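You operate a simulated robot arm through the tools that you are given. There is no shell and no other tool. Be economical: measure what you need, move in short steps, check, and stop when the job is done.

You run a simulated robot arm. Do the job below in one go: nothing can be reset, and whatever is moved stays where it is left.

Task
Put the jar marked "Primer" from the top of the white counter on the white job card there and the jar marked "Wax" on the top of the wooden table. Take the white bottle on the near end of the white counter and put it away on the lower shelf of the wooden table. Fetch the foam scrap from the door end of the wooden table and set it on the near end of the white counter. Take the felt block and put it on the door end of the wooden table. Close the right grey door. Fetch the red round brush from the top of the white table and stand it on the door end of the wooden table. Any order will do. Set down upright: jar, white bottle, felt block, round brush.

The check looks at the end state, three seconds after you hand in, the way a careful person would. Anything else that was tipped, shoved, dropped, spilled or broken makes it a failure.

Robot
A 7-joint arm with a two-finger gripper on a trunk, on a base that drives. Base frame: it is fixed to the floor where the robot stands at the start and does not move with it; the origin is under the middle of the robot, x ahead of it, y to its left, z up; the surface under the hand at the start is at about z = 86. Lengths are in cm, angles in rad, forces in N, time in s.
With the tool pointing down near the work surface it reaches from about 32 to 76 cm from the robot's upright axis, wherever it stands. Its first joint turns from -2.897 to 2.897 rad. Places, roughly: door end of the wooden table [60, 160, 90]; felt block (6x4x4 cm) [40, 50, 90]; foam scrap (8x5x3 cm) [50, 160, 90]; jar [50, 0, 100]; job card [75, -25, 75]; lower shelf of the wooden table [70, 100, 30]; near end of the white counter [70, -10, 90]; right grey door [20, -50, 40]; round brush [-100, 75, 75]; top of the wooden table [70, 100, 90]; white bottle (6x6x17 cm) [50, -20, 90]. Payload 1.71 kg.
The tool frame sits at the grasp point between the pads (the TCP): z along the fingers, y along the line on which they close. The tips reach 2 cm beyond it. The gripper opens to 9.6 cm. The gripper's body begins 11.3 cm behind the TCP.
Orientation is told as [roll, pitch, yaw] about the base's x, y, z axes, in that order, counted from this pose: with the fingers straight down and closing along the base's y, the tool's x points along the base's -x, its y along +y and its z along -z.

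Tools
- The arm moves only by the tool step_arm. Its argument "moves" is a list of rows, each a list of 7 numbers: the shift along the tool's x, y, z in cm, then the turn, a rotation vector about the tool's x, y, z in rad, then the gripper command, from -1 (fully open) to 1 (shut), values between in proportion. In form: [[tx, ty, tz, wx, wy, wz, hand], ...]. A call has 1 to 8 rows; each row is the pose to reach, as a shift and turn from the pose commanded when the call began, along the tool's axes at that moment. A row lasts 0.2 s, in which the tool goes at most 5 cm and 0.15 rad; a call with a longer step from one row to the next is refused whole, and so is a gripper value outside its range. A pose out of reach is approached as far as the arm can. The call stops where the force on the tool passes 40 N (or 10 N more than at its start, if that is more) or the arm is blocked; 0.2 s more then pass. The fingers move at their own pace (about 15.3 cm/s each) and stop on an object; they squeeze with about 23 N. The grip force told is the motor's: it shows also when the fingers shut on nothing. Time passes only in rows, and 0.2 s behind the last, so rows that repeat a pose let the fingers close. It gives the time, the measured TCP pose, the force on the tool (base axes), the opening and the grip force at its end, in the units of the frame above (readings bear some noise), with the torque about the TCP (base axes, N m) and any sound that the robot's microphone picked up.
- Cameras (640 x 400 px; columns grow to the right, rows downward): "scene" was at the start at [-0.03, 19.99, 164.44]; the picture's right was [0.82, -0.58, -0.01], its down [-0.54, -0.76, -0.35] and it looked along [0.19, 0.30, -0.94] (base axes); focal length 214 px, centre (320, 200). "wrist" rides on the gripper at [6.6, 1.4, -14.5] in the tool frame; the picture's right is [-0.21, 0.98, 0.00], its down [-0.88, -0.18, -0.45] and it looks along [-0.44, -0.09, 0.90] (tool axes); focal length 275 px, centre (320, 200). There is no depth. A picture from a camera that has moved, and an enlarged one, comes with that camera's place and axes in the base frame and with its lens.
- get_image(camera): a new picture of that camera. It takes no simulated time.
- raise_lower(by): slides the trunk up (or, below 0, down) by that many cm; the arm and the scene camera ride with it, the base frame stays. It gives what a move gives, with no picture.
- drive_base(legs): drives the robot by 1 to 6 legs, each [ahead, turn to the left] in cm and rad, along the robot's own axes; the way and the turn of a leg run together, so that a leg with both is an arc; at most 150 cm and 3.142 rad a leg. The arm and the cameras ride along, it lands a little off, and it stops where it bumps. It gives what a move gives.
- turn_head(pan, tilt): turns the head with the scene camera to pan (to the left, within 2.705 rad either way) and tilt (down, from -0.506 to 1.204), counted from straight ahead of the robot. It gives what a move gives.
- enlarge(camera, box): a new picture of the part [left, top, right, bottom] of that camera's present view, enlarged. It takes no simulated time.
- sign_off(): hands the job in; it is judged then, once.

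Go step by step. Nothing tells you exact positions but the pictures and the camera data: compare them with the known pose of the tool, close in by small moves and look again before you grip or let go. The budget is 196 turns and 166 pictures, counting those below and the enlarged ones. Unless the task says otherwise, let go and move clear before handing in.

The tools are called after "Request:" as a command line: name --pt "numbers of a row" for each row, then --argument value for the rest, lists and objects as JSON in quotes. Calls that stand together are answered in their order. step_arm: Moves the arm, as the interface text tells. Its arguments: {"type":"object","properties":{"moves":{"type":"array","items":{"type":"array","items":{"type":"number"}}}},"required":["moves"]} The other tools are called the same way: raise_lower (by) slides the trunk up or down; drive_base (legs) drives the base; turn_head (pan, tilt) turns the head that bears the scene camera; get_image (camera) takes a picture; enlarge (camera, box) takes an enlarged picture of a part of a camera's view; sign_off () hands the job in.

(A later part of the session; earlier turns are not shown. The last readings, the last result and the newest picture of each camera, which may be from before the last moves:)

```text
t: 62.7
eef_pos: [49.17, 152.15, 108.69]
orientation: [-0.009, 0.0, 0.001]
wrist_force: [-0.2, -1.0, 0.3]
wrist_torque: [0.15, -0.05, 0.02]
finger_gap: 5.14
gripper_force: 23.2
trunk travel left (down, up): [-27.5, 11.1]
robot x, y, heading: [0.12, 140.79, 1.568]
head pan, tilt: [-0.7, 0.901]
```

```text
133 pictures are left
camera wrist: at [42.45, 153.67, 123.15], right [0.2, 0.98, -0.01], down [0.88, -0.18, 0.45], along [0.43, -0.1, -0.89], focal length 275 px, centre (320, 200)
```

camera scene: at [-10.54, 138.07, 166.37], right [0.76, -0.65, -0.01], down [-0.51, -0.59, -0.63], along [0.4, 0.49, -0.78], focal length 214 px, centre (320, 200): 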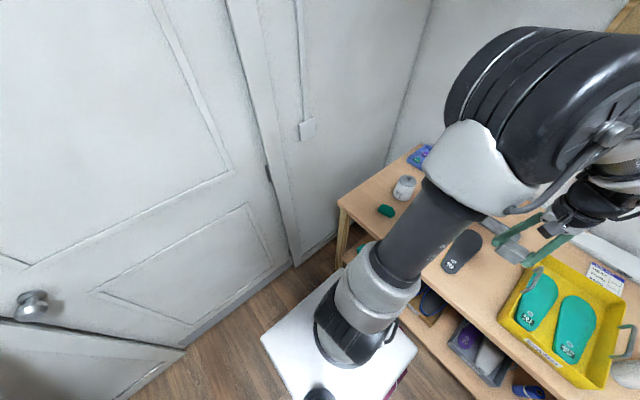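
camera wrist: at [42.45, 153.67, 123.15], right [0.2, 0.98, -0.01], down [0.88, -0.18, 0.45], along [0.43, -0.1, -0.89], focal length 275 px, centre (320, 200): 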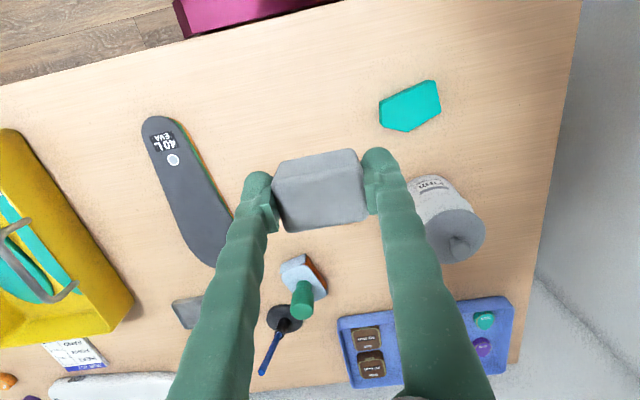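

Lower the felt block at ≈(49,151.5).

Request:
step_arm --pt "0 -0.7 4 -0.009 0 0 1" --pt "0 -0.7 8 -0.009 0 0 1" --pt "0 -0.7 12 -0.009 0 0 1" --pt "0 -0.7 15 -0.009 0 0 1" --pt "0 -0.7 17.5 -0.009 0 0 1" --pt "0 -0.7 18.5 -0.009 0 0 1"

Request:
get_image --camera "wrist"

```text
t: 64.1
eef_pos: [49.13, 150.53, 90.46]
orientation: [0.009, -0.001, 0.0]
wrist_force: [0.5, -0.6, 0.2]
wrist_torque: [0.05, 0.03, -0.01]
finger_gap: 5.14
gripper_force: 22.9
trunk travel left (down, up): [-27.5, 11.1]
robot x, y, heading: [0.13, 141.16, 1.565]
head pan, tilt: [-0.7, 0.901]
```

```text
132 pictures are left
camera wrist: at [42.44, 151.78, 105.08], right [0.21, 0.98, 0.01], down [0.88, -0.19, 0.44], along [0.44, -0.08, -0.9], focal length 275 px, centre (320, 200)
```

wrist: 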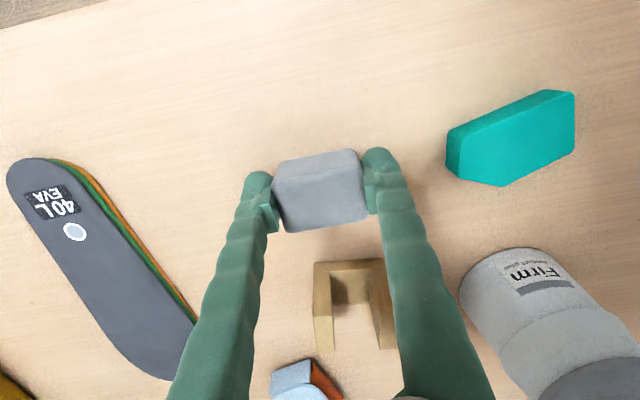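

Request:
step_arm --pt "0 0.3 0.6 0.008 0 0 1" --pt "0 0.3 1.0 0.008 0 0 1" --pt "0 0.3 1.3 0.008 0 0 1" --pt "0 0.3 1.5 0.008 0 0 1" --pt "0 0.3 1.5 0.008 0 0 1"

```text
t: 65.3
eef_pos: [48.91, 151.03, 89.09]
orientation: [-0.003, 0.0, 0.002]
wrist_force: [-1.9, -1.1, 12.8]
wrist_torque: [0.08, 0.08, 0.04]
finger_gap: 5.16
gripper_force: 22.4
trunk travel left (down, up): [-27.5, 11.1]
robot x, y, heading: [0.14, 141.03, 1.569]
head pan, tilt: [-0.7, 0.901]
```

Contact. Release, rise, and look at the foam.

Request:
step_arm --pt "0 0 -0.2 0 0 0 1" --pt "0 0 -0.2 0 0 0 -0.45" --pt "0 0 -0.2 0 0 0 -0.45" --pt "0 0 -4 0 0 0 -0.45" --pt "0 0 -8 0 0 0 -0.45" --pt "0 2 -12 0 0 0 -1" --pt "0 6 -13 0 0 0 -1" --pt "0 11 -13 0 0 0 -1"

Request:
get_image --camera "wrist"

```text
t: 67.1
eef_pos: [49.28, 162.23, 101.88]
orientation: [-0.003, 0.001, 0.002]
wrist_force: [0.0, 0.2, -0.8]
wrist_torque: [-0.02, -0.01, -0.01]
finger_gap: 9.61
gripper_force: 0.0
trunk travel left (down, up): [-27.5, 11.1]
robot x, y, heading: [0.1, 141.04, 1.566]
head pan, tilt: [-0.7, 0.901]
```

```text
131 pictures are left
camera wrist: at [42.53, 163.67, 116.41], right [0.2, 0.98, 0.0], down [0.88, -0.18, 0.45], along [0.44, -0.09, -0.9], focal length 275 px, centre (320, 200)
```

wrist: 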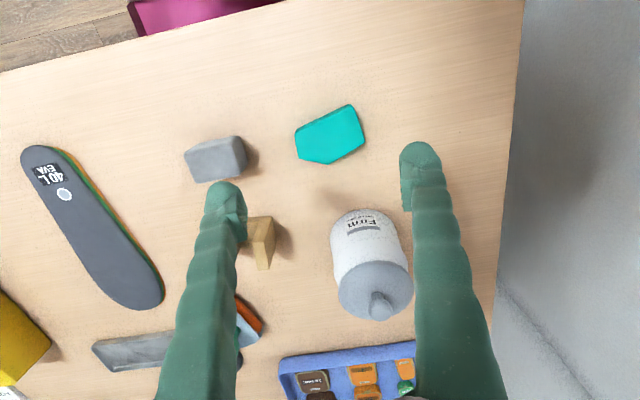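

Request:
enlarge --camera "wrist" --box '[250, 85, 410, 185]'

```text
4.00 times, centred on (330, 135) of wrist
camera zoom: at [42.53, 163.67, 116.41], right [0.2, 0.98, 0.0], down [0.88, -0.18, 0.45], along [0.44, -0.09, -0.9], focal length 1101 px, centre (280, 460)
```

zoom: 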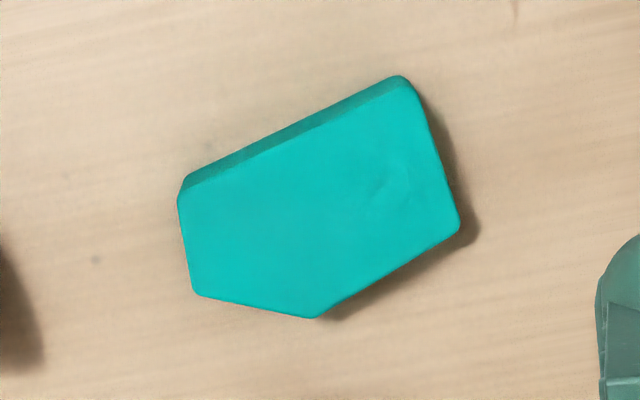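

Grip across the foam's parallel edges: centre (49.2,163.4), yaw ≈1.84. Turning the wrist.

Request:
step_arm --pt "0 1.2 0 0 0 -0.145 -1" --pt "0 1.2 0 0 0 -0.29 -1" --pt "0 1.2 0 0 0 -0.435 -1" --pt "0 1.2 0 0 0 -0.58 -1" --pt "0 1.2 0 0 0 -0.725 -1" --pt "0 1.2 0 0 0 -0.87 -1" --pt "0 1.2 0 0 0 -1.015 -1" --pt "0 1.2 0 0 0 -1.15 -1"

Request:
step_arm --pt "0 0 0 0 0 -0.14 -1" --pt "0 0 0 0 0 -0.28 -1" --pt "0 0 0 0 0 -0.42 -1" --pt "0 0 0 0 0 -0.56 -1" --pt "0 0 0 0 0 -0.69 -1" --pt "0 0 3 0 0 -0.69 -1" --pt "0 0 5 0 0 -0.69 -1"

Request:
get_image --camera "wrist"

```text
t: 68.9
eef_pos: [49.12, 163.33, 101.84]
orientation: [-0.003, 0.002, 1.152]
wrist_force: [0.2, -0.5, 0.7]
wrist_torque: [-0.02, 0.01, 0.01]
finger_gap: 9.61
gripper_force: 0.1
trunk travel left (down, up): [-27.5, 11.1]
robot x, y, heading: [-0.01, 140.51, 1.569]
head pan, tilt: [-0.7, 0.901]
```

```text
t: 70.5
eef_pos: [49.14, 163.19, 96.8]
orientation: [-0.001, 0.002, 1.84]
wrist_force: [0.4, -1.9, 0.0]
wrist_torque: [0.01, 0.01, -0.04]
finger_gap: 9.61
gripper_force: 0.1
trunk travel left (down, up): [-27.5, 11.1]
robot x, y, heading: [-0.18, 141.01, 1.568]
head pan, tilt: [-0.7, 0.901]
```

```text
129 pictures are left
camera wrist: at [49.39, 156.45, 111.38], right [-1.0, -0.06, 0.0], down [-0.06, 0.89, 0.44], along [-0.03, 0.44, -0.9], focal length 275 px, centre (320, 200)
```

wrist: 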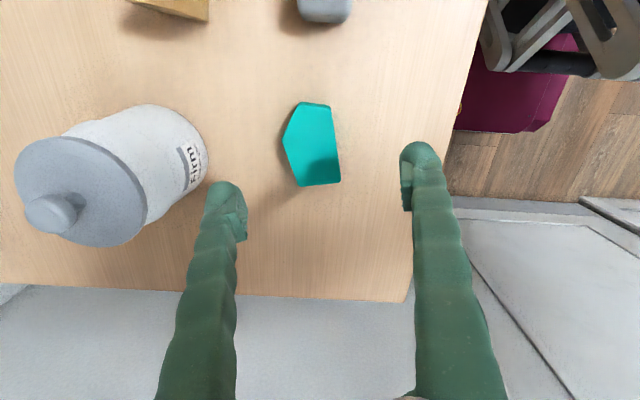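

Aligned. Descend and grip the foam.

Request:
step_arm --pt "0 0 3 0 0 0 -1" --pt "0 0 6 0 0 0 -1" --pt "0 0 8.2 0 0 0 -1" --pt "0 0 8.2 0 0 0 -1" --pt "0 0 8.2 0 0 0 1" --pt "0 0 8.2 0 0 0 1" --pt "0 0 8.2 0 0 0 1"

Request:
get_image --camera "wrist"

```text
t: 72.1
eef_pos: [48.93, 163.0, 88.6]
orientation: [-0.001, 0.001, 1.841]
wrist_force: [-1.2, 0.1, 0.3]
wrist_torque: [0.01, 0.02, 0.01]
finger_gap: 4.2
gripper_force: 23.2
trunk travel left (down, up): [-27.5, 11.1]
robot x, y, heading: [0.2, 140.64, 1.567]
head pan, tilt: [-0.7, 0.901]
```

```text
128 pictures are left
camera wrist: at [49.26, 156.46, 103.14], right [-1.0, -0.06, 0.0], down [-0.06, 0.89, 0.44], along [-0.03, 0.44, -0.9], focal length 275 px, centre (320, 200)
```

wrist: 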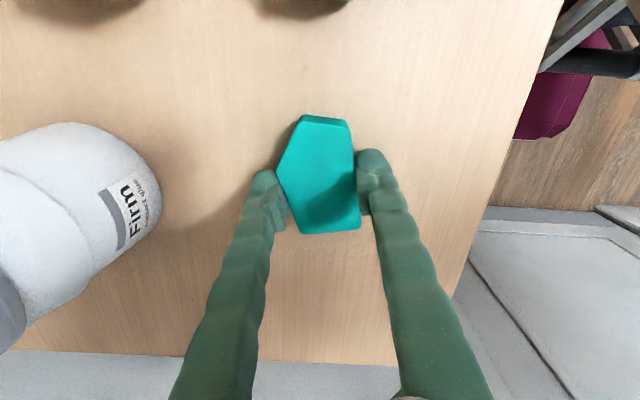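

Foam held. Lift and reverse along the table back to the counter.

Request:
step_arm --pt "0 0 -4 0 0 0 1" --pt "0 0 -8 0 0 0 1" --pt "0 0 -12 0 0 0 1" --pt "0 0 -16 0 0 0 1" --pt "0 0 -20 0 0 0 1" --pt "0 0 -24 0 0 0 1" --pt "0 0 -28 0 0 0 1"

Request:
drive_base --legs '[[-118, 0]]'

Request:
get_image --camera "wrist"

```text
t: 73.7
eef_pos: [48.81, 163.0, 116.73]
orientation: [-0.001, 0.001, 1.839]
wrist_force: [0.0, 1.4, 0.8]
wrist_torque: [0.0, -0.01, -0.04]
finger_gap: 4.2
gripper_force: 22.7
trunk travel left (down, up): [-27.5, 11.1]
robot x, y, heading: [0.6, 140.98, 1.567]
head pan, tilt: [-0.7, 0.901]
```

```text
t: 80.0
eef_pos: [48.44, 46.43, 116.53]
orientation: [-0.001, 0.002, 1.847]
wrist_force: [-0.8, 1.2, 0.3]
wrist_torque: [0.0, -0.01, 0.02]
finger_gap: 4.16
gripper_force: 23.3
trunk travel left (down, up): [-27.5, 11.1]
robot x, y, heading: [-0.26, 24.41, 1.572]
head pan, tilt: [-0.7, 0.901]
```

```text
127 pictures are left
camera wrist: at [48.91, 39.71, 131.12], right [-1.0, -0.07, 0.0], down [-0.06, 0.89, 0.44], along [-0.03, 0.44, -0.9], focal length 275 px, centre (320, 200)
```

wrist: 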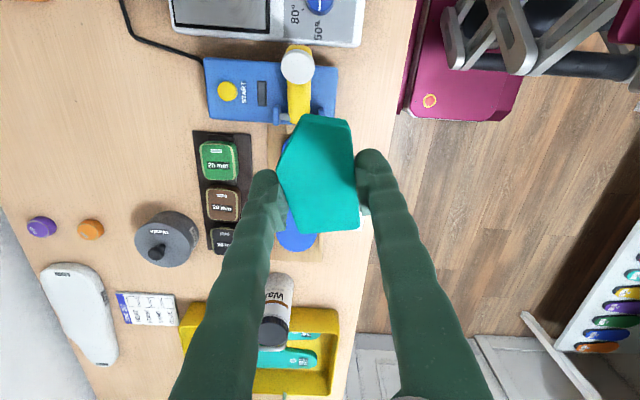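

Request:
step_arm --pt "4.6 -0.1 0 0 0 0.14 1" --pt "9.2 -0.2 0 0 0 0.28 1" --pt "13.8 -0.4 0 0 0 0.42 1" --pt "18.4 -0.5 0 0 0 0.56 1" --pt "23 -0.6 0 0 0 0.7 1" --pt "27.6 -0.7 0 0 0 0.84 1" --pt "32.2 -0.8 0 0 0 0.98 1" --pt "36.8 -0.9 0 0 0 1.12 1"

Request:
get_image --camera "wrist"

```text
t: 81.8
eef_pos: [59.46, 9.12, 116.48]
orientation: [0.01, -0.013, 0.723]
wrist_force: [0.2, -0.3, -1.3]
wrist_torque: [-0.06, 0.01, 0.0]
finger_gap: 4.14
gripper_force: 22.5
trunk travel left (down, up): [-27.5, 11.1]
robot x, y, heading: [-0.2, 24.47, 1.575]
head pan, tilt: [-0.7, 0.901]
```

```text
126 pictures are left
camera wrist: at [53.63, 5.63, 131.03], right [-0.49, 0.87, 0.01], down [0.78, 0.43, 0.45], along [0.39, 0.23, -0.89], focal length 275 px, centre (320, 200)
```

wrist: 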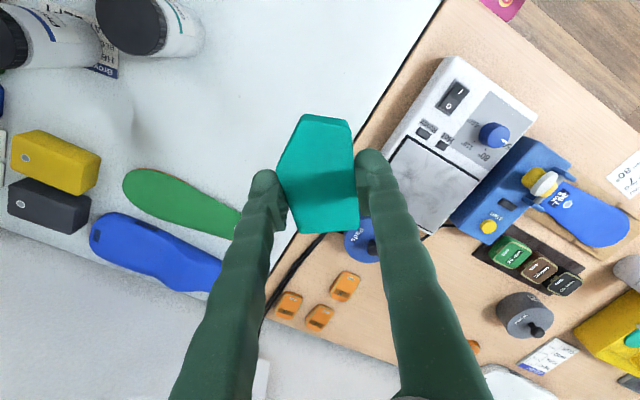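

Request:
step_arm --pt "2 -1 2 0.01 0.013 0.12 1" --pt "4 -2 5 0.01 0.013 0.24 1" --pt "5.9 -2.9 8.5 0.01 0.013 0.36 1" --pt "5.9 -2.9 13 0.01 0.013 0.48 1" --pt "5.9 -2.9 17 0.01 0.013 0.48 1" --pt "5.9 -2.9 21 0.01 0.013 0.48 1" --pt "5.9 -2.9 24 0.01 0.013 0.48 1"

Request:
get_image --camera "wrist"

```text
t: 83.4
eef_pos: [56.95, 4.08, 92.43]
orientation: [-0.003, 0.005, 0.245]
wrist_force: [0.7, 0.1, 0.5]
wrist_torque: [-0.05, 0.0, 0.02]
finger_gap: 4.17
gripper_force: 23.3
trunk travel left (down, up): [-27.5, 11.1]
robot x, y, heading: [-0.07, 24.27, 1.571]
head pan, tilt: [-0.7, 0.901]
```

```text
125 pictures are left
camera wrist: at [50.23, 3.71, 107.0], right [-0.04, 1.0, 0.0], down [0.9, 0.04, 0.44], along [0.44, 0.02, -0.9], focal length 275 px, centre (320, 200)
```

wrist: 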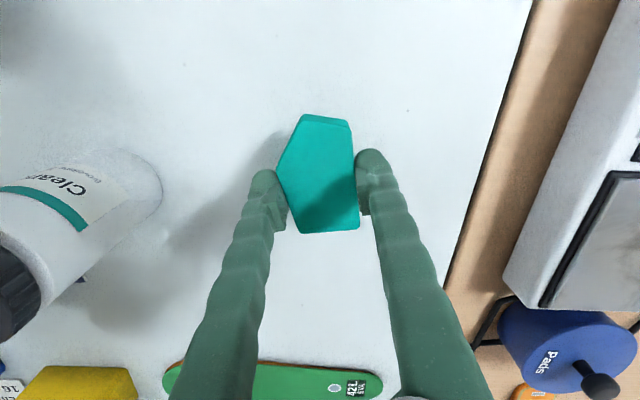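

Clear here. Lower the last ~3.8 cm.

Request:
step_arm --pt "0 0 2 0 0 0 1" --pt "0 0 3 0 0 0 1" --pt "0 0 3.5 0 0 0 1" --pt "0 0 3.9 0 0 0 1" --pt "0 0 4.1 0 0 0 1" --pt "0 0 4.1 0 0 0 1"

```text
t: 84.8
eef_pos: [57.02, 3.6, 88.58]
orientation: [-0.003, -0.002, 0.246]
wrist_force: [-0.3, 6.2, 30.0]
wrist_torque: [0.12, 0.12, 0.0]
finger_gap: 4.19
gripper_force: 23.1
trunk travel left (down, up): [-27.5, 11.1]
robot x, y, heading: [-0.21, 24.32, 1.574]
head pan, tilt: [-0.7, 0.901]
```

Request:
step_arm --pt "0 0 -0.3 0 0 0 1" --pt "0 0 -0.3 0 0 0 -0.5" --pt "0 0 -0.3 0 0 0 -0.5" --pt "0 0 -4 0 0 0 -0.5" --pt "0 0 -8 0 0 0 -0.5" --pt "0 0 -12 0 0 0 -0.5" --pt "0 0 -16 0 0 0 -1" --pt "0 0 -20 0 0 0 -1"

Request:
get_image --camera "wrist"

Request:
turn_head --pan -2.2 --tilt 0.9

Request:
get_image --camera "scene"

```text
t: 86.6
eef_pos: [57.1, 3.52, 108.28]
orientation: [0.004, 0.006, 0.245]
wrist_force: [-1.3, -0.2, -0.1]
wrist_torque: [0.03, -0.02, -0.01]
finger_gap: 9.58
gripper_force: 0.0
trunk travel left (down, up): [-27.5, 11.1]
robot x, y, heading: [-0.13, 23.92, 1.57]
head pan, tilt: [-0.7, 0.901]
```

```text
124 pictures are left
camera wrist: at [50.4, 3.27, 122.81], right [-0.04, 1.0, 0.0], down [0.9, 0.03, 0.44], along [0.44, 0.02, -0.9], focal length 275 px, centre (320, 200)
```

wrist: 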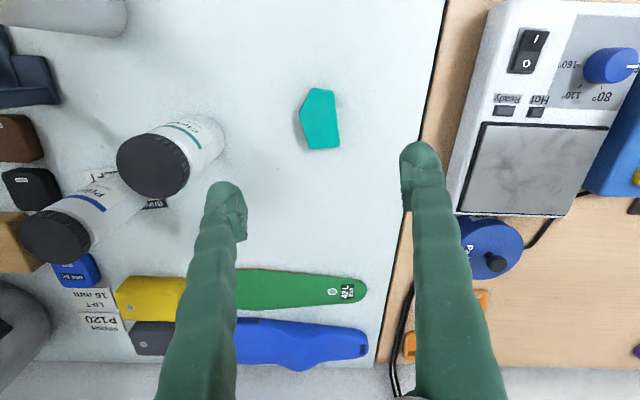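

```text
t: 88.2
eef_pos: [57.27, 3.6, 108.13]
orientation: [0.004, 0.005, 0.245]
wrist_force: [1.0, -0.2, -0.6]
wrist_torque: [-0.02, 0.0, -0.03]
finger_gap: 9.62
gripper_force: 0.0
trunk travel left (down, up): [-27.5, 11.1]
robot x, y, heading: [-0.23, 24.12, 1.572]
head pan, tilt: [-2.201, 0.901]
```

```text
123 pictures are left
camera scene: at [-9.5, 10.9, 166.2], right [-0.59, -0.81, -0.01], down [-0.63, 0.47, -0.61], along [0.5, -0.35, -0.79], focal length 214 px, centre (320, 200)
```

scene: 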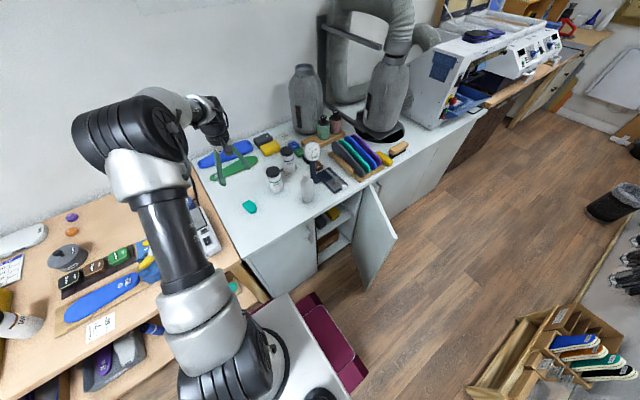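

Foam is set. Next the bottle; I'll raise the hand and back the robot off to a better stance.

Request:
step_arm --pt "2 2 -4 0 0 0 -1" --pt "4 4 -8 0 0 0 -1" --pt "6 6 -11 0 0 0 -1" --pt "8 8 -11 0 0 0 -1"

Request:
drive_base --legs '[[-12, -0.25], [-15, -0.2], [-5, 0], [0, 0.45]]'

Request:
get_image --camera "scene"

Request:
get_image --camera "wrist"

```text
t: 89.2
eef_pos: [47.46, 9.34, 119.23]
orientation: [0.003, 0.003, 0.247]
wrist_force: [0.5, 0.6, -0.4]
wrist_torque: [0.03, -0.03, -0.02]
finger_gap: 9.59
gripper_force: 0.1
trunk travel left (down, up): [-27.5, 11.1]
robot x, y, heading: [0.15, 24.27, 1.569]
head pan, tilt: [-2.201, 0.901]
```

```text
t: 93.0
eef_pos: [32.61, -31.95, 119.76]
orientation: [-0.022, 0.013, -0.07]
wrist_force: [-0.3, 0.3, -0.3]
wrist_torque: [-0.07, 0.01, 0.0]
finger_gap: 9.62
gripper_force: 0.2
trunk travel left (down, up): [-27.5, 11.1]
robot x, y, heading: [-9.21, -6.68, 1.235]
head pan, tilt: [-2.201, 0.901]
stopped in leg 4: the robot was blocked; the commanded pose is now the measured one
```

```text
122 pictures are left
camera scene: at [-22.22, -15.58, 166.22], right [-0.82, -0.57, -0.01], down [-0.44, 0.65, -0.61], along [0.36, -0.5, -0.79], focal length 214 px, centre (320, 200)
```

scene: 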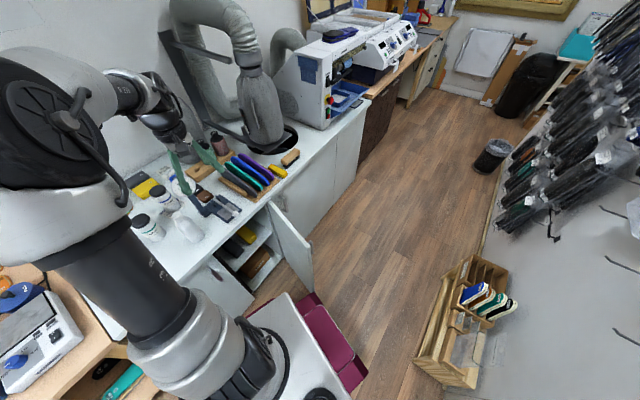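

```text
121 pictures are left
camera wrist: at [26.32, -29.83, 134.28], right [0.27, 0.96, -0.03], down [0.87, -0.23, 0.44], along [0.42, -0.14, -0.9], focal length 275 px, centre (320, 200)
```

wrist: 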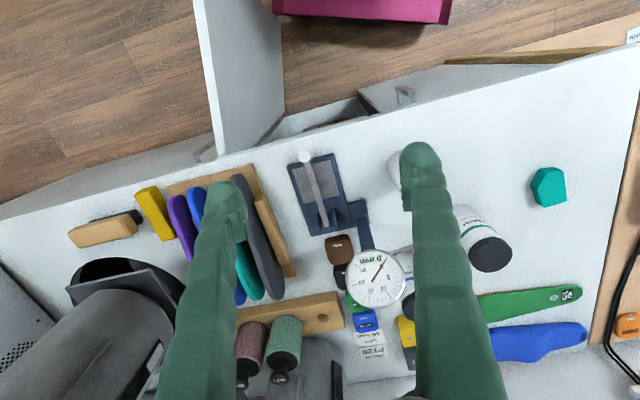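

The base's rear corner brushed the open grey door. I move ahead a little, then finish the turn.

Request:
drive_base --legs '[[12, 0], [0, 0.33]]'

Request:
turn_head --pan -2.2 --tilt 1.0

Request:
get_image --camera "scene"

Request:
get_image --camera "wrist"

```text
t: 95.5
eef_pos: [42.72, -7.41, 119.56]
orientation: [-0.011, 0.009, 0.262]
wrist_force: [-0.9, -0.6, -0.4]
wrist_torque: [0.16, -0.04, -0.03]
finger_gap: 9.6
gripper_force: 0.1
trunk travel left (down, up): [-27.5, 11.1]
robot x, y, heading: [-5.31, 4.72, 1.577]
head pan, tilt: [-2.201, 0.901]
```

```text
t: 96.1
eef_pos: [42.64, -3.44, 119.79]
orientation: [-0.044, 0.016, 0.262]
wrist_force: [-0.2, 0.2, -0.6]
wrist_torque: [0.06, 0.04, 0.0]
finger_gap: 9.58
gripper_force: 0.1
trunk travel left (down, up): [-27.5, 11.1]
robot x, y, heading: [-5.37, 4.86, 1.575]
head pan, tilt: [-2.201, 1.0]
```

```text
120 pictures are left
camera scene: at [-15.03, -2.7, 165.81], right [-0.59, -0.81, 0.01], down [-0.68, 0.48, -0.55], along [0.44, -0.33, -0.84], focal length 214 px, centre (320, 200)
```

scene: 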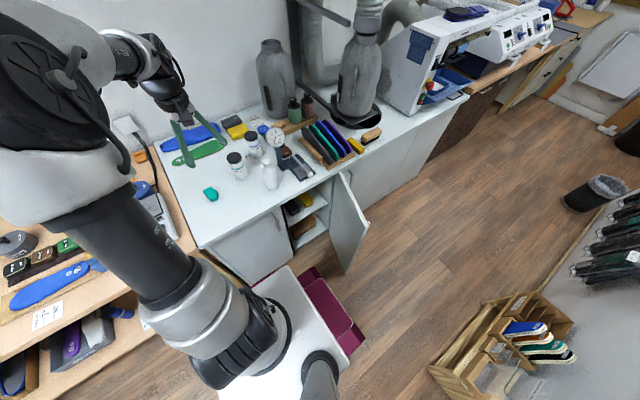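

```text
119 pictures are left
camera wrist: at [35.99, -3.21, 134.44], right [-0.05, 1.0, -0.05], down [0.9, 0.07, 0.44], along [0.44, -0.02, -0.9], focal length 275 px, centre (320, 200)
```

wrist: 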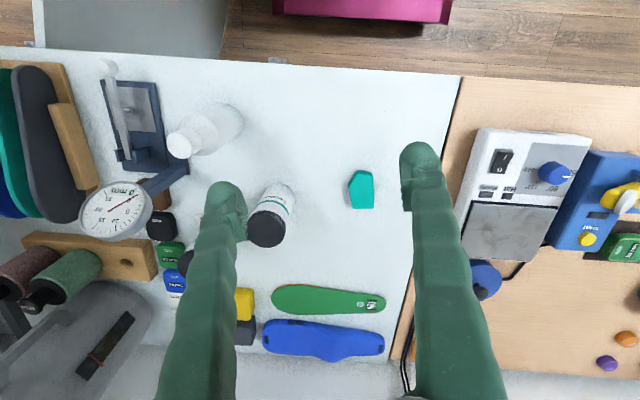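

Bottle at ≈(45.1,-21.1). I'll grip it with the tool tilted forward so it can go under the table; first level and go to a pre-pose.

Request:
step_arm --pt "2.9 -2.9 0 -0.01 0 0.05 -1" --pt "5.8 -5.8 0 -0.02 -0.01 0.1 -1" --pt "8.7 -8.7 1 -0.03 -0.016 0.16 -1" --pt "11.5 -11.5 2 -0.044 -0.016 0.21 -1" --pt "14.2 -14.4 3 -0.044 -0.016 0.262 -1" --pt "14.2 -14.4 3 -0.044 -0.016 0.262 -1"

Request:
step_arm --pt "0 0 0 0 -0.14 0 -1" --pt "0 0 0 0 -0.28 0 -1" --pt "0 0 0 0 -0.42 0 -1" --pt "0 0 0 0 -0.56 0 -1" --pt "0 0 0 0 -0.7 0 -1" --pt "0 0 0 0 -0.84 0 -1" --pt "0 0 0 0 -0.9 0 -1" --pt "0 0 0 0 -0.9 0 -1"

Request:
get_image --camera "wrist"

```text
t: 97.5
eef_pos: [32.83, -23.1, 117.41]
orientation: [0.015, -0.002, -0.002]
wrist_force: [0.0, -0.4, -0.2]
wrist_torque: [0.09, 0.01, 0.03]
finger_gap: 9.59
gripper_force: 0.1
trunk travel left (down, up): [-27.5, 11.1]
robot x, y, heading: [-4.93, 4.65, 1.572]
head pan, tilt: [-2.201, 1.0]
```

```text
t: 99.3
eef_pos: [32.69, -22.62, 117.37]
orientation: [0.02, -0.905, -0.016]
wrist_force: [0.6, -0.4, 0.3]
wrist_torque: [-0.01, 0.01, 0.02]
finger_gap: 9.61
gripper_force: 0.1
trunk travel left (down, up): [-27.5, 11.1]
robot x, y, heading: [-5.13, 4.77, 1.572]
head pan, tilt: [-2.201, 1.0]
```

```text
118 pictures are left
camera wrist: at [17.1, -21.37, 121.16], right [0.13, 0.98, 0.17], down [0.19, -0.2, 0.96], along [0.97, -0.09, -0.21], focal length 275 px, centre (320, 200)
```

wrist: 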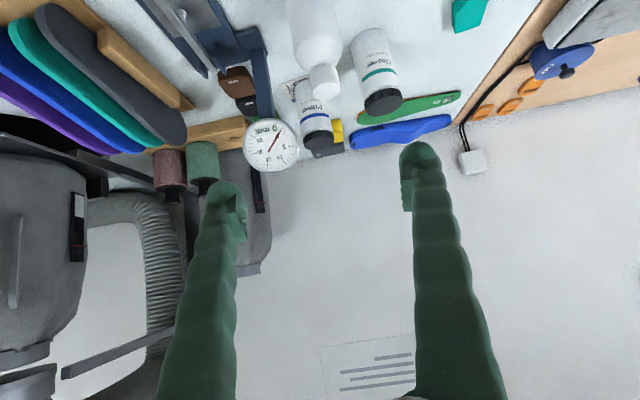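

Request:
step_arm --pt "3 0.4 3.3 0 0 0 -1" --pt "6 0.8 6.6 0 0 0 -1" --pt "9 1.2 9.9 0 0 0 -1" --pt "11.9 1.5 13.2 0 0 0 -1" --pt "11.9 1.5 13.2 0 0 0 -1"

Request:
get_image --camera "wrist"

```text
t: 100.5
eef_pos: [35.54, -20.91, 99.97]
orientation: [0.017, -0.905, -0.014]
wrist_force: [0.0, -0.4, -0.1]
wrist_torque: [-0.03, 0.01, 0.0]
finger_gap: 9.56
gripper_force: 0.1
trunk travel left (down, up): [-27.5, 11.1]
robot x, y, heading: [-5.26, 5.23, 1.573]
head pan, tilt: [-2.201, 1.0]
```

```text
117 pictures are left
camera wrist: at [20.13, -19.61, 103.77], right [0.13, 0.98, 0.17], down [0.19, -0.2, 0.96], along [0.97, -0.09, -0.21], focal length 275 px, centre (320, 200)
```

wrist: 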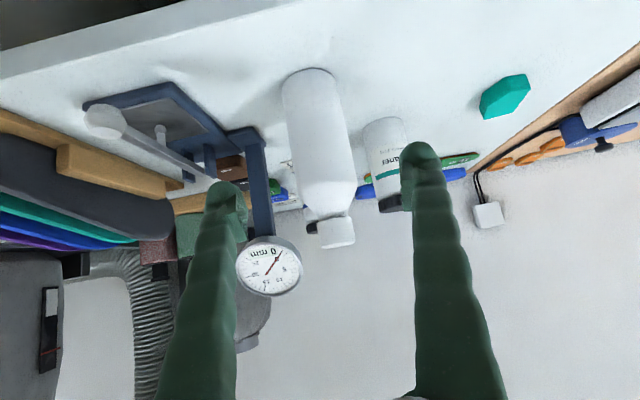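

Bottle lies between the fingers. Advance along the tool axis and grip.

Request:
step_arm --pt "0 0.2 4 0 0 0 -1" --pt "0 0.2 8 0 0 0 -1" --pt "0 0.2 12 0 0 0 -1" --pt "0 0.2 12 0 0 0 -1"

Request:
get_image --camera "wrist"

```text
t: 101.5
eef_pos: [45.47, -20.74, 92.45]
orientation: [0.018, -0.906, -0.016]
wrist_force: [0.0, -0.3, -0.5]
wrist_torque: [0.03, 0.0, 0.01]
finger_gap: 9.62
gripper_force: 0.0
trunk travel left (down, up): [-27.5, 11.1]
robot x, y, heading: [-4.84, 4.81, 1.573]
head pan, tilt: [-2.201, 1.0]
```

```text
116 pictures are left
camera wrist: at [29.89, -19.37, 96.37], right [0.13, 0.98, 0.17], down [0.19, -0.2, 0.96], along [0.97, -0.09, -0.21], focal length 275 px, centre (320, 200)
```

wrist: 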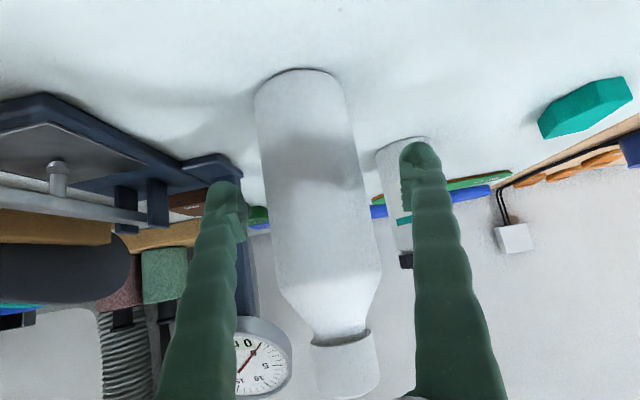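

Close the fingers.

Request:
step_arm --pt "0 0 0 0 0 0 0" --pt "0 0 0 0 0 0 1" --pt "0 0 0 0 0 0 1" --pt "0 0 0 0 0 0 1"

Request:
get_image --camera "wrist"

```text
t: 102.5
eef_pos: [45.37, -20.69, 92.56]
orientation: [0.019, -0.904, -0.018]
wrist_force: [0.0, 0.2, 0.1]
wrist_torque: [0.01, 0.0, 0.02]
finger_gap: 5.8
gripper_force: 22.7
trunk travel left (down, up): [-27.5, 11.1]
robot x, y, heading: [-5.29, 4.48, 1.577]
head pan, tilt: [-2.201, 1.0]
```

```text
115 pictures are left
camera wrist: at [29.87, -19.34, 96.38], right [0.13, 0.98, 0.17], down [0.19, -0.2, 0.96], along [0.97, -0.09, -0.21], focal length 275 px, centre (320, 200)
```

wrist: 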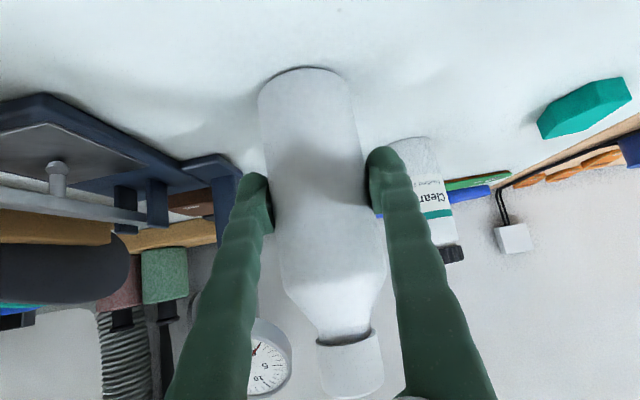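

Lift the bottle and pull it back off the counter.

Request:
step_arm --pt "-3.1 0 -2.5 0 0 0 1" --pt "-6.3 0 -4.9 0 0 0 1" --pt "-9.4 0 -7.4 0 0 0 1" --pt "-6.9 0 -10.5 0 0 0 1" --pt "-4.4 0 -13.7 0 0 0 1" --pt "-1.9 0 -16.8 0 0 0 1" --pt "-0.4 0 -18.7 0 0 0 1"

Request:
turn_head --pan -1.3 --tilt 0.9

Request:
drive_base --legs '[[60, 0]]'

Request:
get_image --camera "scene"

Request:
get_image --camera "wrist"

```text
t: 104.1
eef_pos: [30.7, -20.93, 104.25]
orientation: [0.018, -0.905, -0.015]
wrist_force: [-0.3, 0.2, -2.3]
wrist_torque: [0.04, -0.01, -0.02]
finger_gap: 5.79
gripper_force: 23.4
trunk travel left (down, up): [-27.5, 11.1]
robot x, y, heading: [-5.25, 5.04, 1.579]
head pan, tilt: [-2.201, 1.0]
```

```text
t: 105.3
eef_pos: [30.79, -20.81, 104.24]
orientation: [0.019, -0.905, -0.017]
wrist_force: [-0.1, -0.1, -2.3]
wrist_torque: [-0.01, 0.0, 0.0]
finger_gap: 5.78
gripper_force: 22.7
trunk travel left (down, up): [-27.5, 11.1]
robot x, y, heading: [-5.42, 5.06, 1.575]
head pan, tilt: [-1.3, 0.901]
```

```text
t: 108.9
eef_pos: [30.65, 38.1, 104.08]
orientation: [0.024, -0.904, -0.026]
wrist_force: [0.0, -1.4, -1.8]
wrist_torque: [0.04, 0.02, 0.03]
finger_gap: 5.79
gripper_force: 23.1
trunk travel left (down, up): [-27.5, 11.1]
robot x, y, heading: [-5.42, 64.53, 1.564]
head pan, tilt: [-1.3, 0.901]
```

```text
114 pictures are left
camera scene: at [-13.42, 57.24, 166.29], right [0.26, -0.96, -0.02], down [-0.76, -0.19, -0.62], along [0.6, 0.18, -0.78], focal length 214 px, centre (320, 200)
```

scene: 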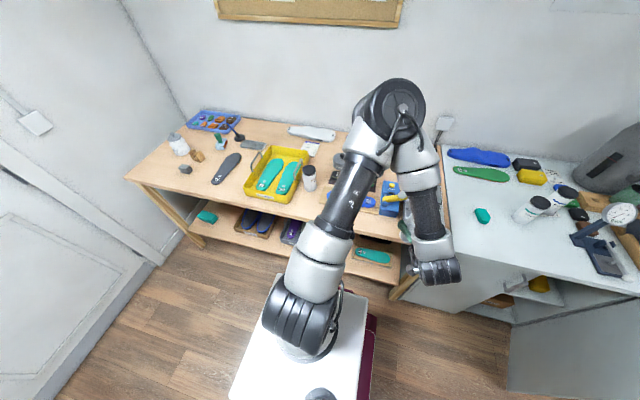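

```text
113 pictures are left
camera wrist: at [15.14, 39.53, 107.93], right [0.13, 0.97, 0.18], down [0.19, -0.2, 0.96], along [0.97, -0.1, -0.21], focal length 275 px, centre (320, 200)
```

wrist: 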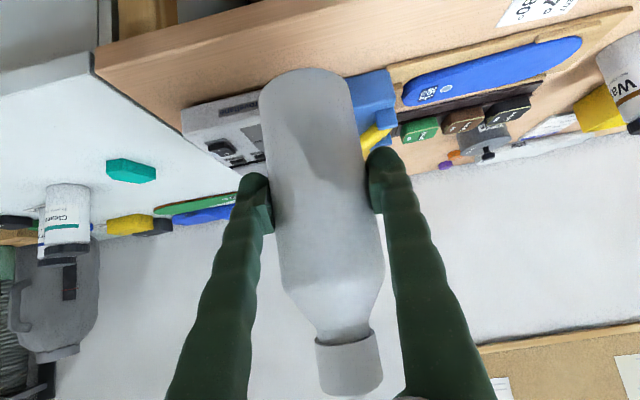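

Request:
enlarge --camera "scene" --box '[150, 180, 420, 310]'

Request:
turn_head --pan -1.9 --tilt 0.9

Request:
get_image --camera "scene"

```text
2.37 times, centred on (285, 245) of scene
camera zoom: at [-13.42, 57.24, 166.29], right [0.26, -0.96, -0.02], down [-0.76, -0.19, -0.62], along [0.6, 0.18, -0.78], focal length 508 px, centre (403, 93)
```

zoom: 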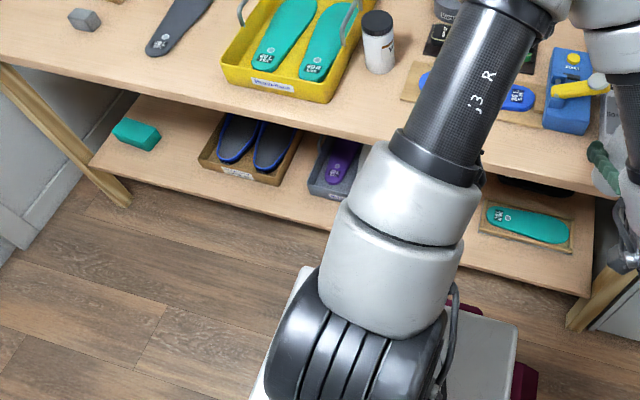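

```text
t: 109.9
eef_pos: [30.71, 40.26, 104.62]
orientation: [-0.005, -0.904, -0.004]
wrist_force: [0.3, 0.3, -1.4]
wrist_torque: [-0.07, 0.0, 0.0]
finger_gap: 5.76
gripper_force: 23.2
trunk travel left (down, up): [-27.5, 11.1]
robot x, y, heading: [-5.42, 64.55, 1.564]
head pan, tilt: [-1.901, 0.901]
```

```text
111 pictures are left
camera scene: at [-13.56, 53.59, 166.26], right [-0.33, -0.95, -0.01], down [-0.74, 0.26, -0.62], along [0.59, -0.19, -0.79], focal length 214 px, centre (320, 200)
```

scene: 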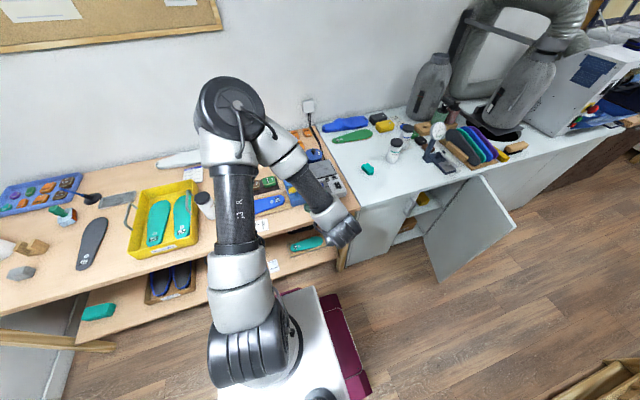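

There's a free stretch on the lower shelf between the teal block (y≈168) and the brown tray (y≈143): target ≈(48,154). Drive there, slightly farther from the table.

Request:
drive_base --legs '[[0, 0.12], [86, 0], [0, -0.12]]'

Request:
turn_head --pan -0.9 --tilt 1.0

Request:
get_image --camera "scene"

```text
t: 116.0
eef_pos: [20.29, 125.52, 104.39]
orientation: [-0.002, -0.904, 0.005]
wrist_force: [-0.7, -0.3, -2.1]
wrist_torque: [0.02, 0.0, 0.02]
finger_gap: 5.73
gripper_force: 23.2
trunk travel left (down, up): [-27.5, 11.1]
robot x, y, heading: [-16.1, 150.26, 1.578]
head pan, tilt: [-1.901, 0.901]
```

```text
t: 117.3
eef_pos: [20.58, 126.93, 105.16]
orientation: [-0.038, -0.91, 0.041]
wrist_force: [0.1, -0.2, -2.8]
wrist_torque: [0.02, 0.02, 0.03]
finger_gap: 5.73
gripper_force: 23.2
trunk travel left (down, up): [-27.5, 11.1]
robot x, y, heading: [-16.1, 149.89, 1.578]
head pan, tilt: [-0.901, 1.0]
```

```text
110 pictures are left
camera scene: at [-25.77, 145.16, 165.62], right [0.63, -0.78, -0.01], down [-0.66, -0.52, -0.55], along [0.42, 0.35, -0.84], focal length 214 px, centre (320, 200)
```

scene: 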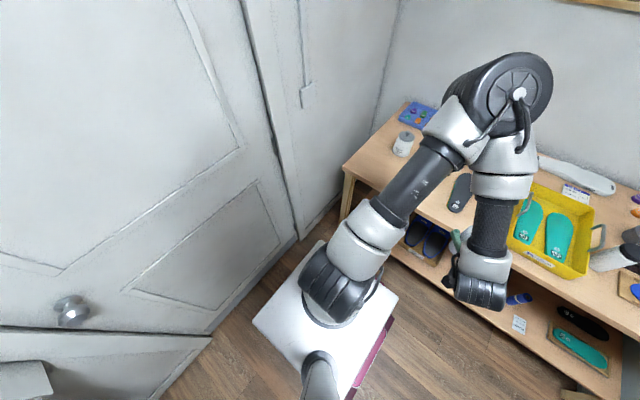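

Swing the bottle round to y≈154, then lower the trunk.

Request:
step_arm --pt "0 4.5 0 -0.002 0 0.01 1" --pt "-0.2 9 0.3 -0.006 0 0.025 1" --pt "-0.5 13.5 0.5 -0.006 0 0.025 1" --pt "-0.7 18 0.8 -0.006 0 0.025 1" --pt "-0.9 22.5 1.1 -0.006 0 0.025 1" --pt "-0.9 27 1.1 -0.006 0 0.025 1" --pt "-0.9 27 1.1 -0.006 0 0.025 1"

Request:
raise_lower --by -27

Request:
get_image --camera "scene"

Request:
get_image --camera "wrist"

```text
t: 118.9
eef_pos: [33.24, 157.72, 106.51]
orientation: [-0.023, -0.904, 0.01]
wrist_force: [-1.0, 2.8, -2.1]
wrist_torque: [-0.15, -0.03, -0.12]
finger_gap: 5.72
gripper_force: 22.8
out of reach, approached as far as the arm can: row 1, 2, 3, 4, 5, 6, 7
trunk travel left (down, up): [-27.5, 11.1]
robot x, y, heading: [-15.95, 149.84, 1.58]
head pan, tilt: [-0.901, 1.0]
```

```text
t: 121.7
eef_pos: [33.14, 155.83, 79.71]
orientation: [0.008, -0.905, -0.016]
wrist_force: [-0.3, 0.0, -2.8]
wrist_torque: [0.01, 0.0, 0.03]
finger_gap: 5.73
gripper_force: 23.0
trunk travel left (down, up): [-0.5, 38.1]
robot x, y, heading: [-15.51, 149.88, 1.578]
head pan, tilt: [-0.901, 1.0]
```

```text
109 pictures are left
camera scene: at [-25.81, 150.24, 138.77], right [0.63, -0.78, 0.01], down [-0.66, -0.54, -0.53], along [0.42, 0.32, -0.85], focal length 214 px, centre (320, 200)
```

scene: 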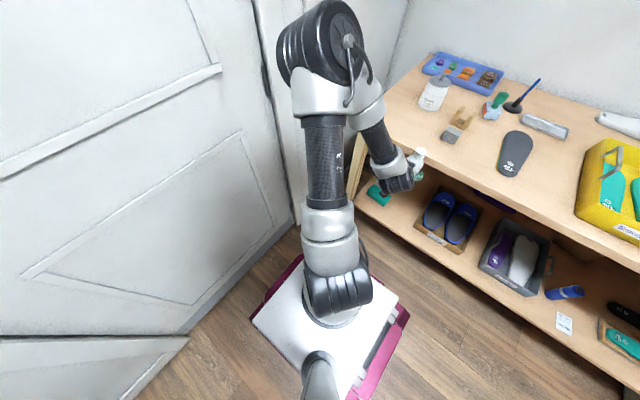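

```text
108 pictures are left
camera wrist: at [17.64, 157.35, 83.53], right [0.14, 0.98, 0.17], down [0.19, -0.19, 0.96], along [0.97, -0.1, -0.21], focal length 275 px, centre (320, 200)
```

wrist: 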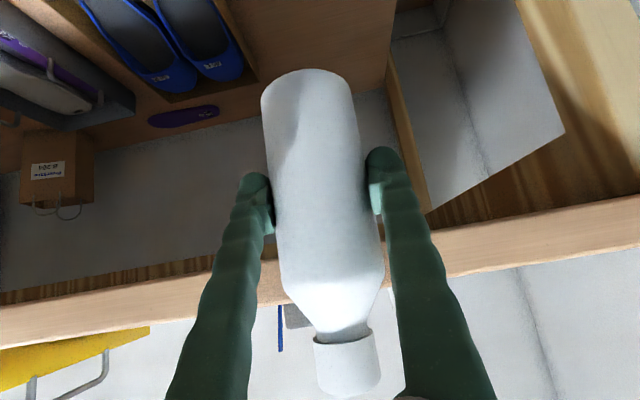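

The arm couldn't fold that close, so the bottle is at x≈33, just in front of the table edge. Lower in small steps and check.

Request:
step_arm --pt "1.6 0 1.2 0 0 0 1" --pt "3.1 0 2.5 0 0 0 1"

```text
t: 122.2
eef_pos: [33.27, 155.93, 75.81]
orientation: [0.008, -0.907, -0.017]
wrist_force: [-0.6, 0.1, -1.9]
wrist_torque: [-0.01, 0.03, -0.03]
finger_gap: 5.71
gripper_force: 22.8
trunk travel left (down, up): [-0.5, 38.1]
robot x, y, heading: [-15.84, 149.81, 1.58]
head pan, tilt: [-0.901, 1.0]
```

Request:
step_arm --pt "3.1 0 2.5 0 0 0 1" --pt "6.3 0 4.9 0 0 0 1" --pt "9.4 0 7.4 0 0 0 1" --pt "12.6 0 9.9 0 0 0 1" --pt "15.7 0 12.4 0 0 0 1" --pt "18.9 0 14.8 0 0 0 1"

Request:
get_image --camera "wrist"

Request:
get_image --camera "scene"

```text
t: 123.7
eef_pos: [36.04, 159.16, 56.23]
orientation: [-0.022, -0.857, -0.013]
wrist_force: [0.6, -0.6, -2.2]
wrist_torque: [0.01, 0.01, -0.06]
finger_gap: 5.72
gripper_force: 23.6
out of reach, approached as far as the arm can: row 4, 5, 6
trunk travel left (down, up): [-0.5, 38.1]
robot x, y, heading: [-15.96, 149.78, 1.584]
head pan, tilt: [-0.901, 1.0]
```

```text
107 pictures are left
camera wrist: at [20.76, 161.0, 60.92], right [0.16, 0.98, 0.14], down [0.23, -0.18, 0.96], along [0.96, -0.12, -0.26], focal length 275 px, centre (320, 200)
```

wrist: 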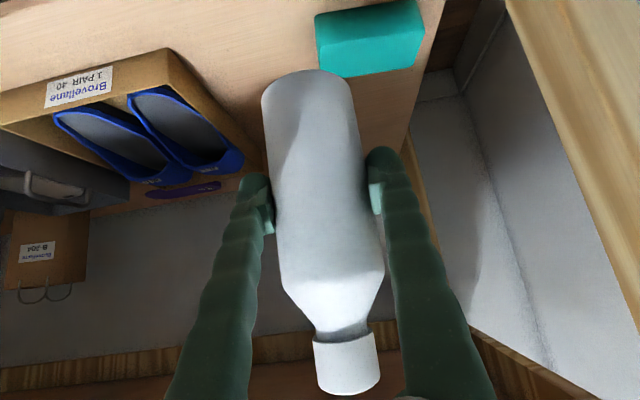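

```text
106 pictures are left
camera scene: at [-25.79, 150.24, 138.77], right [0.63, -0.78, 0.01], down [-0.66, -0.54, -0.53], along [0.42, 0.32, -0.85], focal length 214 px, centre (320, 200)
```

scene: 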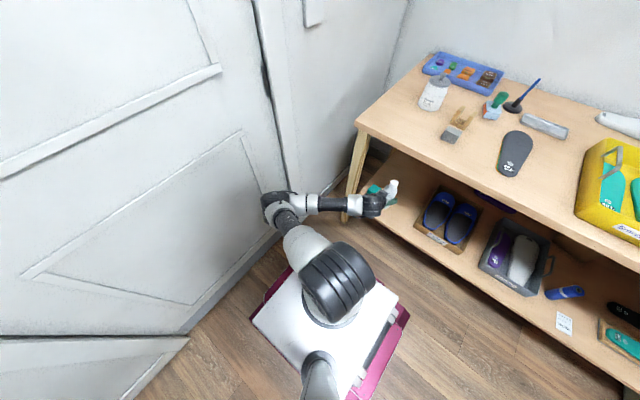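

Low enough to pass under the tabletop; now move forward over the shelf.

Request:
step_arm --pt "-1 -0.5 3 0 0 0 1" --pt "-2 -1 6 0 0 0 1" --pt "-2.8 -1.5 9 0 0 0 1" --pt "-3 -2 10.3 0 0 0 1" --pt "-3 -2 10.3 0 0 0 1"

Request:
get_image --camera "wrist"

```text
t: 124.8
eef_pos: [45.78, 156.97, 51.89]
orientation: [-0.023, -0.857, -0.012]
wrist_force: [-0.8, 0.4, -2.9]
wrist_torque: [-0.01, 0.0, 0.0]
finger_gap: 5.69
gripper_force: 23.7
trunk travel left (down, up): [-0.5, 38.1]
robot x, y, heading: [-15.9, 149.51, 1.583]
head pan, tilt: [-0.901, 1.0]
```

```text
105 pictures are left
camera wrist: at [30.56, 158.83, 56.52], right [0.16, 0.98, 0.14], down [0.23, -0.18, 0.96], along [0.96, -0.12, -0.26], focal length 275 px, centre (320, 200)
```

wrist: 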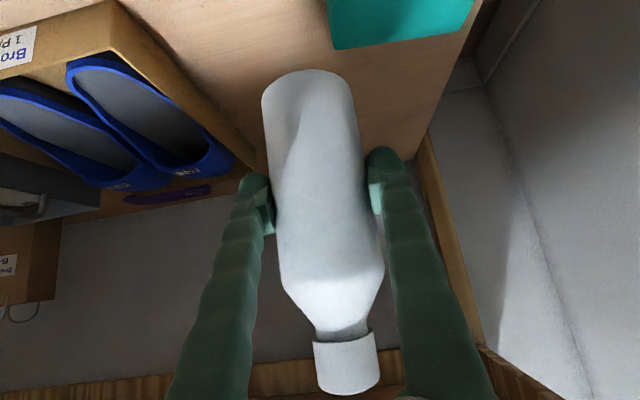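

Request:
step_arm --pt "2.5 -1.5 2.5 -0.02 -0.02 0 1" --pt "5 -3 5 -0.042 -0.047 0 1" --pt "7 -4.5 7.2 -0.042 -0.047 0 1" --pt "8.4 -4.5 8.6 -0.042 -0.047 0 1" --pt "8.4 -4.5 8.6 -0.042 -0.047 0 1"

Request:
get_image --camera "wrist"

Request:
get_image --camera "scene"

```text
t: 126.0
eef_pos: [51.27, 154.29, 44.91]
orientation: [-0.014, -0.814, -0.011]
wrist_force: [-1.0, 0.3, -2.5]
wrist_torque: [0.02, 0.03, 0.02]
finger_gap: 5.69
gripper_force: 23.1
out of reach, approached as far as the arm can: row 1, 2, 3, 4, 5
trunk travel left (down, up): [-0.5, 38.1]
robot x, y, heading: [-15.76, 149.95, 1.58]
head pan, tilt: [-0.901, 1.0]
```

```text
104 pictures are left
camera wrist: at [36.27, 156.13, 50.11], right [0.16, 0.98, 0.14], down [0.27, -0.18, 0.94], along [0.95, -0.12, -0.3], focal length 275 px, centre (320, 200)
```

wrist: 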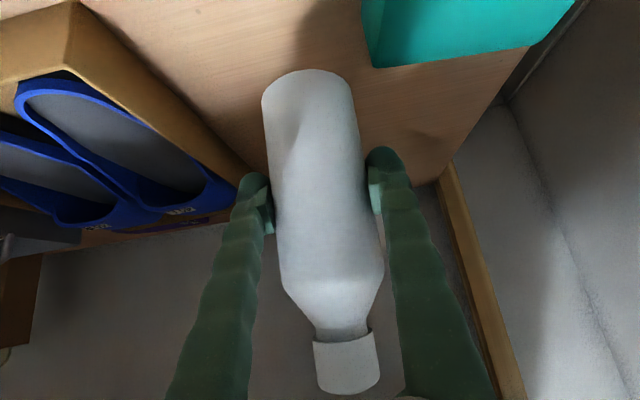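

```text
103 pictures are left
camera scene: at [-25.78, 150.23, 138.77], right [0.63, -0.78, 0.01], down [-0.66, -0.54, -0.53], along [0.42, 0.32, -0.85], focal length 214 px, centre (320, 200)
```

scene: 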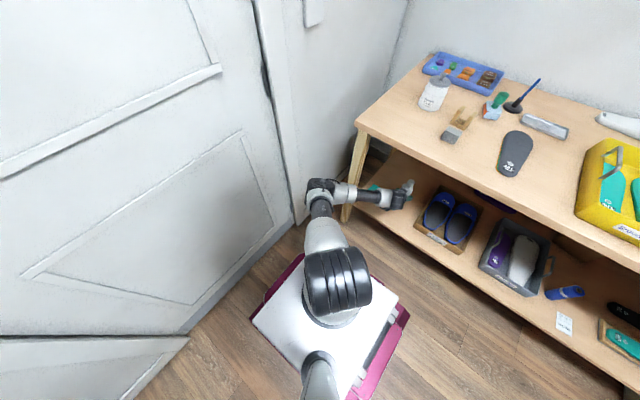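

The arm's shoulder can't dip further from here; a stance about 10 cm farther back should allow it. Retract the bottle and reposition the base.

Request:
step_arm --pt "-1 0.5 -4 0 0 0 1" --pt "0 1 -8 0 0 0 1" --pt "1 1.5 -11.5 0 0 0 1" --pt "2 2 -15 0 0 0 1" --pt "3 2 -17.8 0 0 0 1" --pt "3 2 -17.8 0 0 0 1"

Request:
get_image --camera "wrist"

```text
t: 127.5
eef_pos: [36.51, 156.75, 54.85]
orientation: [-0.015, -0.814, -0.011]
wrist_force: [0.9, -0.7, -1.1]
wrist_torque: [0.0, 0.01, -0.01]
finger_gap: 5.68
gripper_force: 22.9
trunk travel left (down, up): [-0.5, 38.1]
robot x, y, heading: [-15.79, 150.18, 1.575]
head pan, tilt: [-0.901, 1.0]
```

```text
102 pictures are left
camera wrist: at [21.39, 158.42, 60.15], right [0.16, 0.98, 0.14], down [0.27, -0.18, 0.94], along [0.95, -0.12, -0.3], focal length 275 px, centre (320, 200)
```

wrist: 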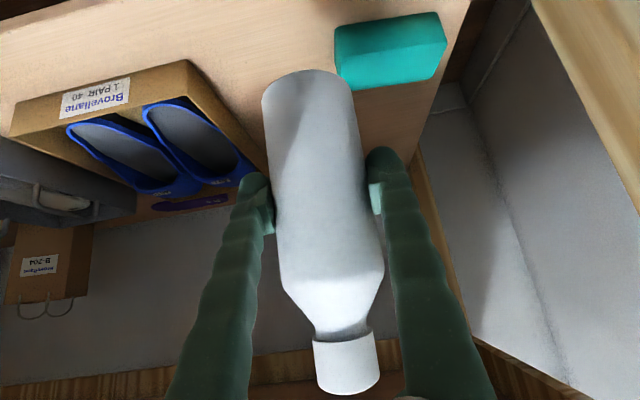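

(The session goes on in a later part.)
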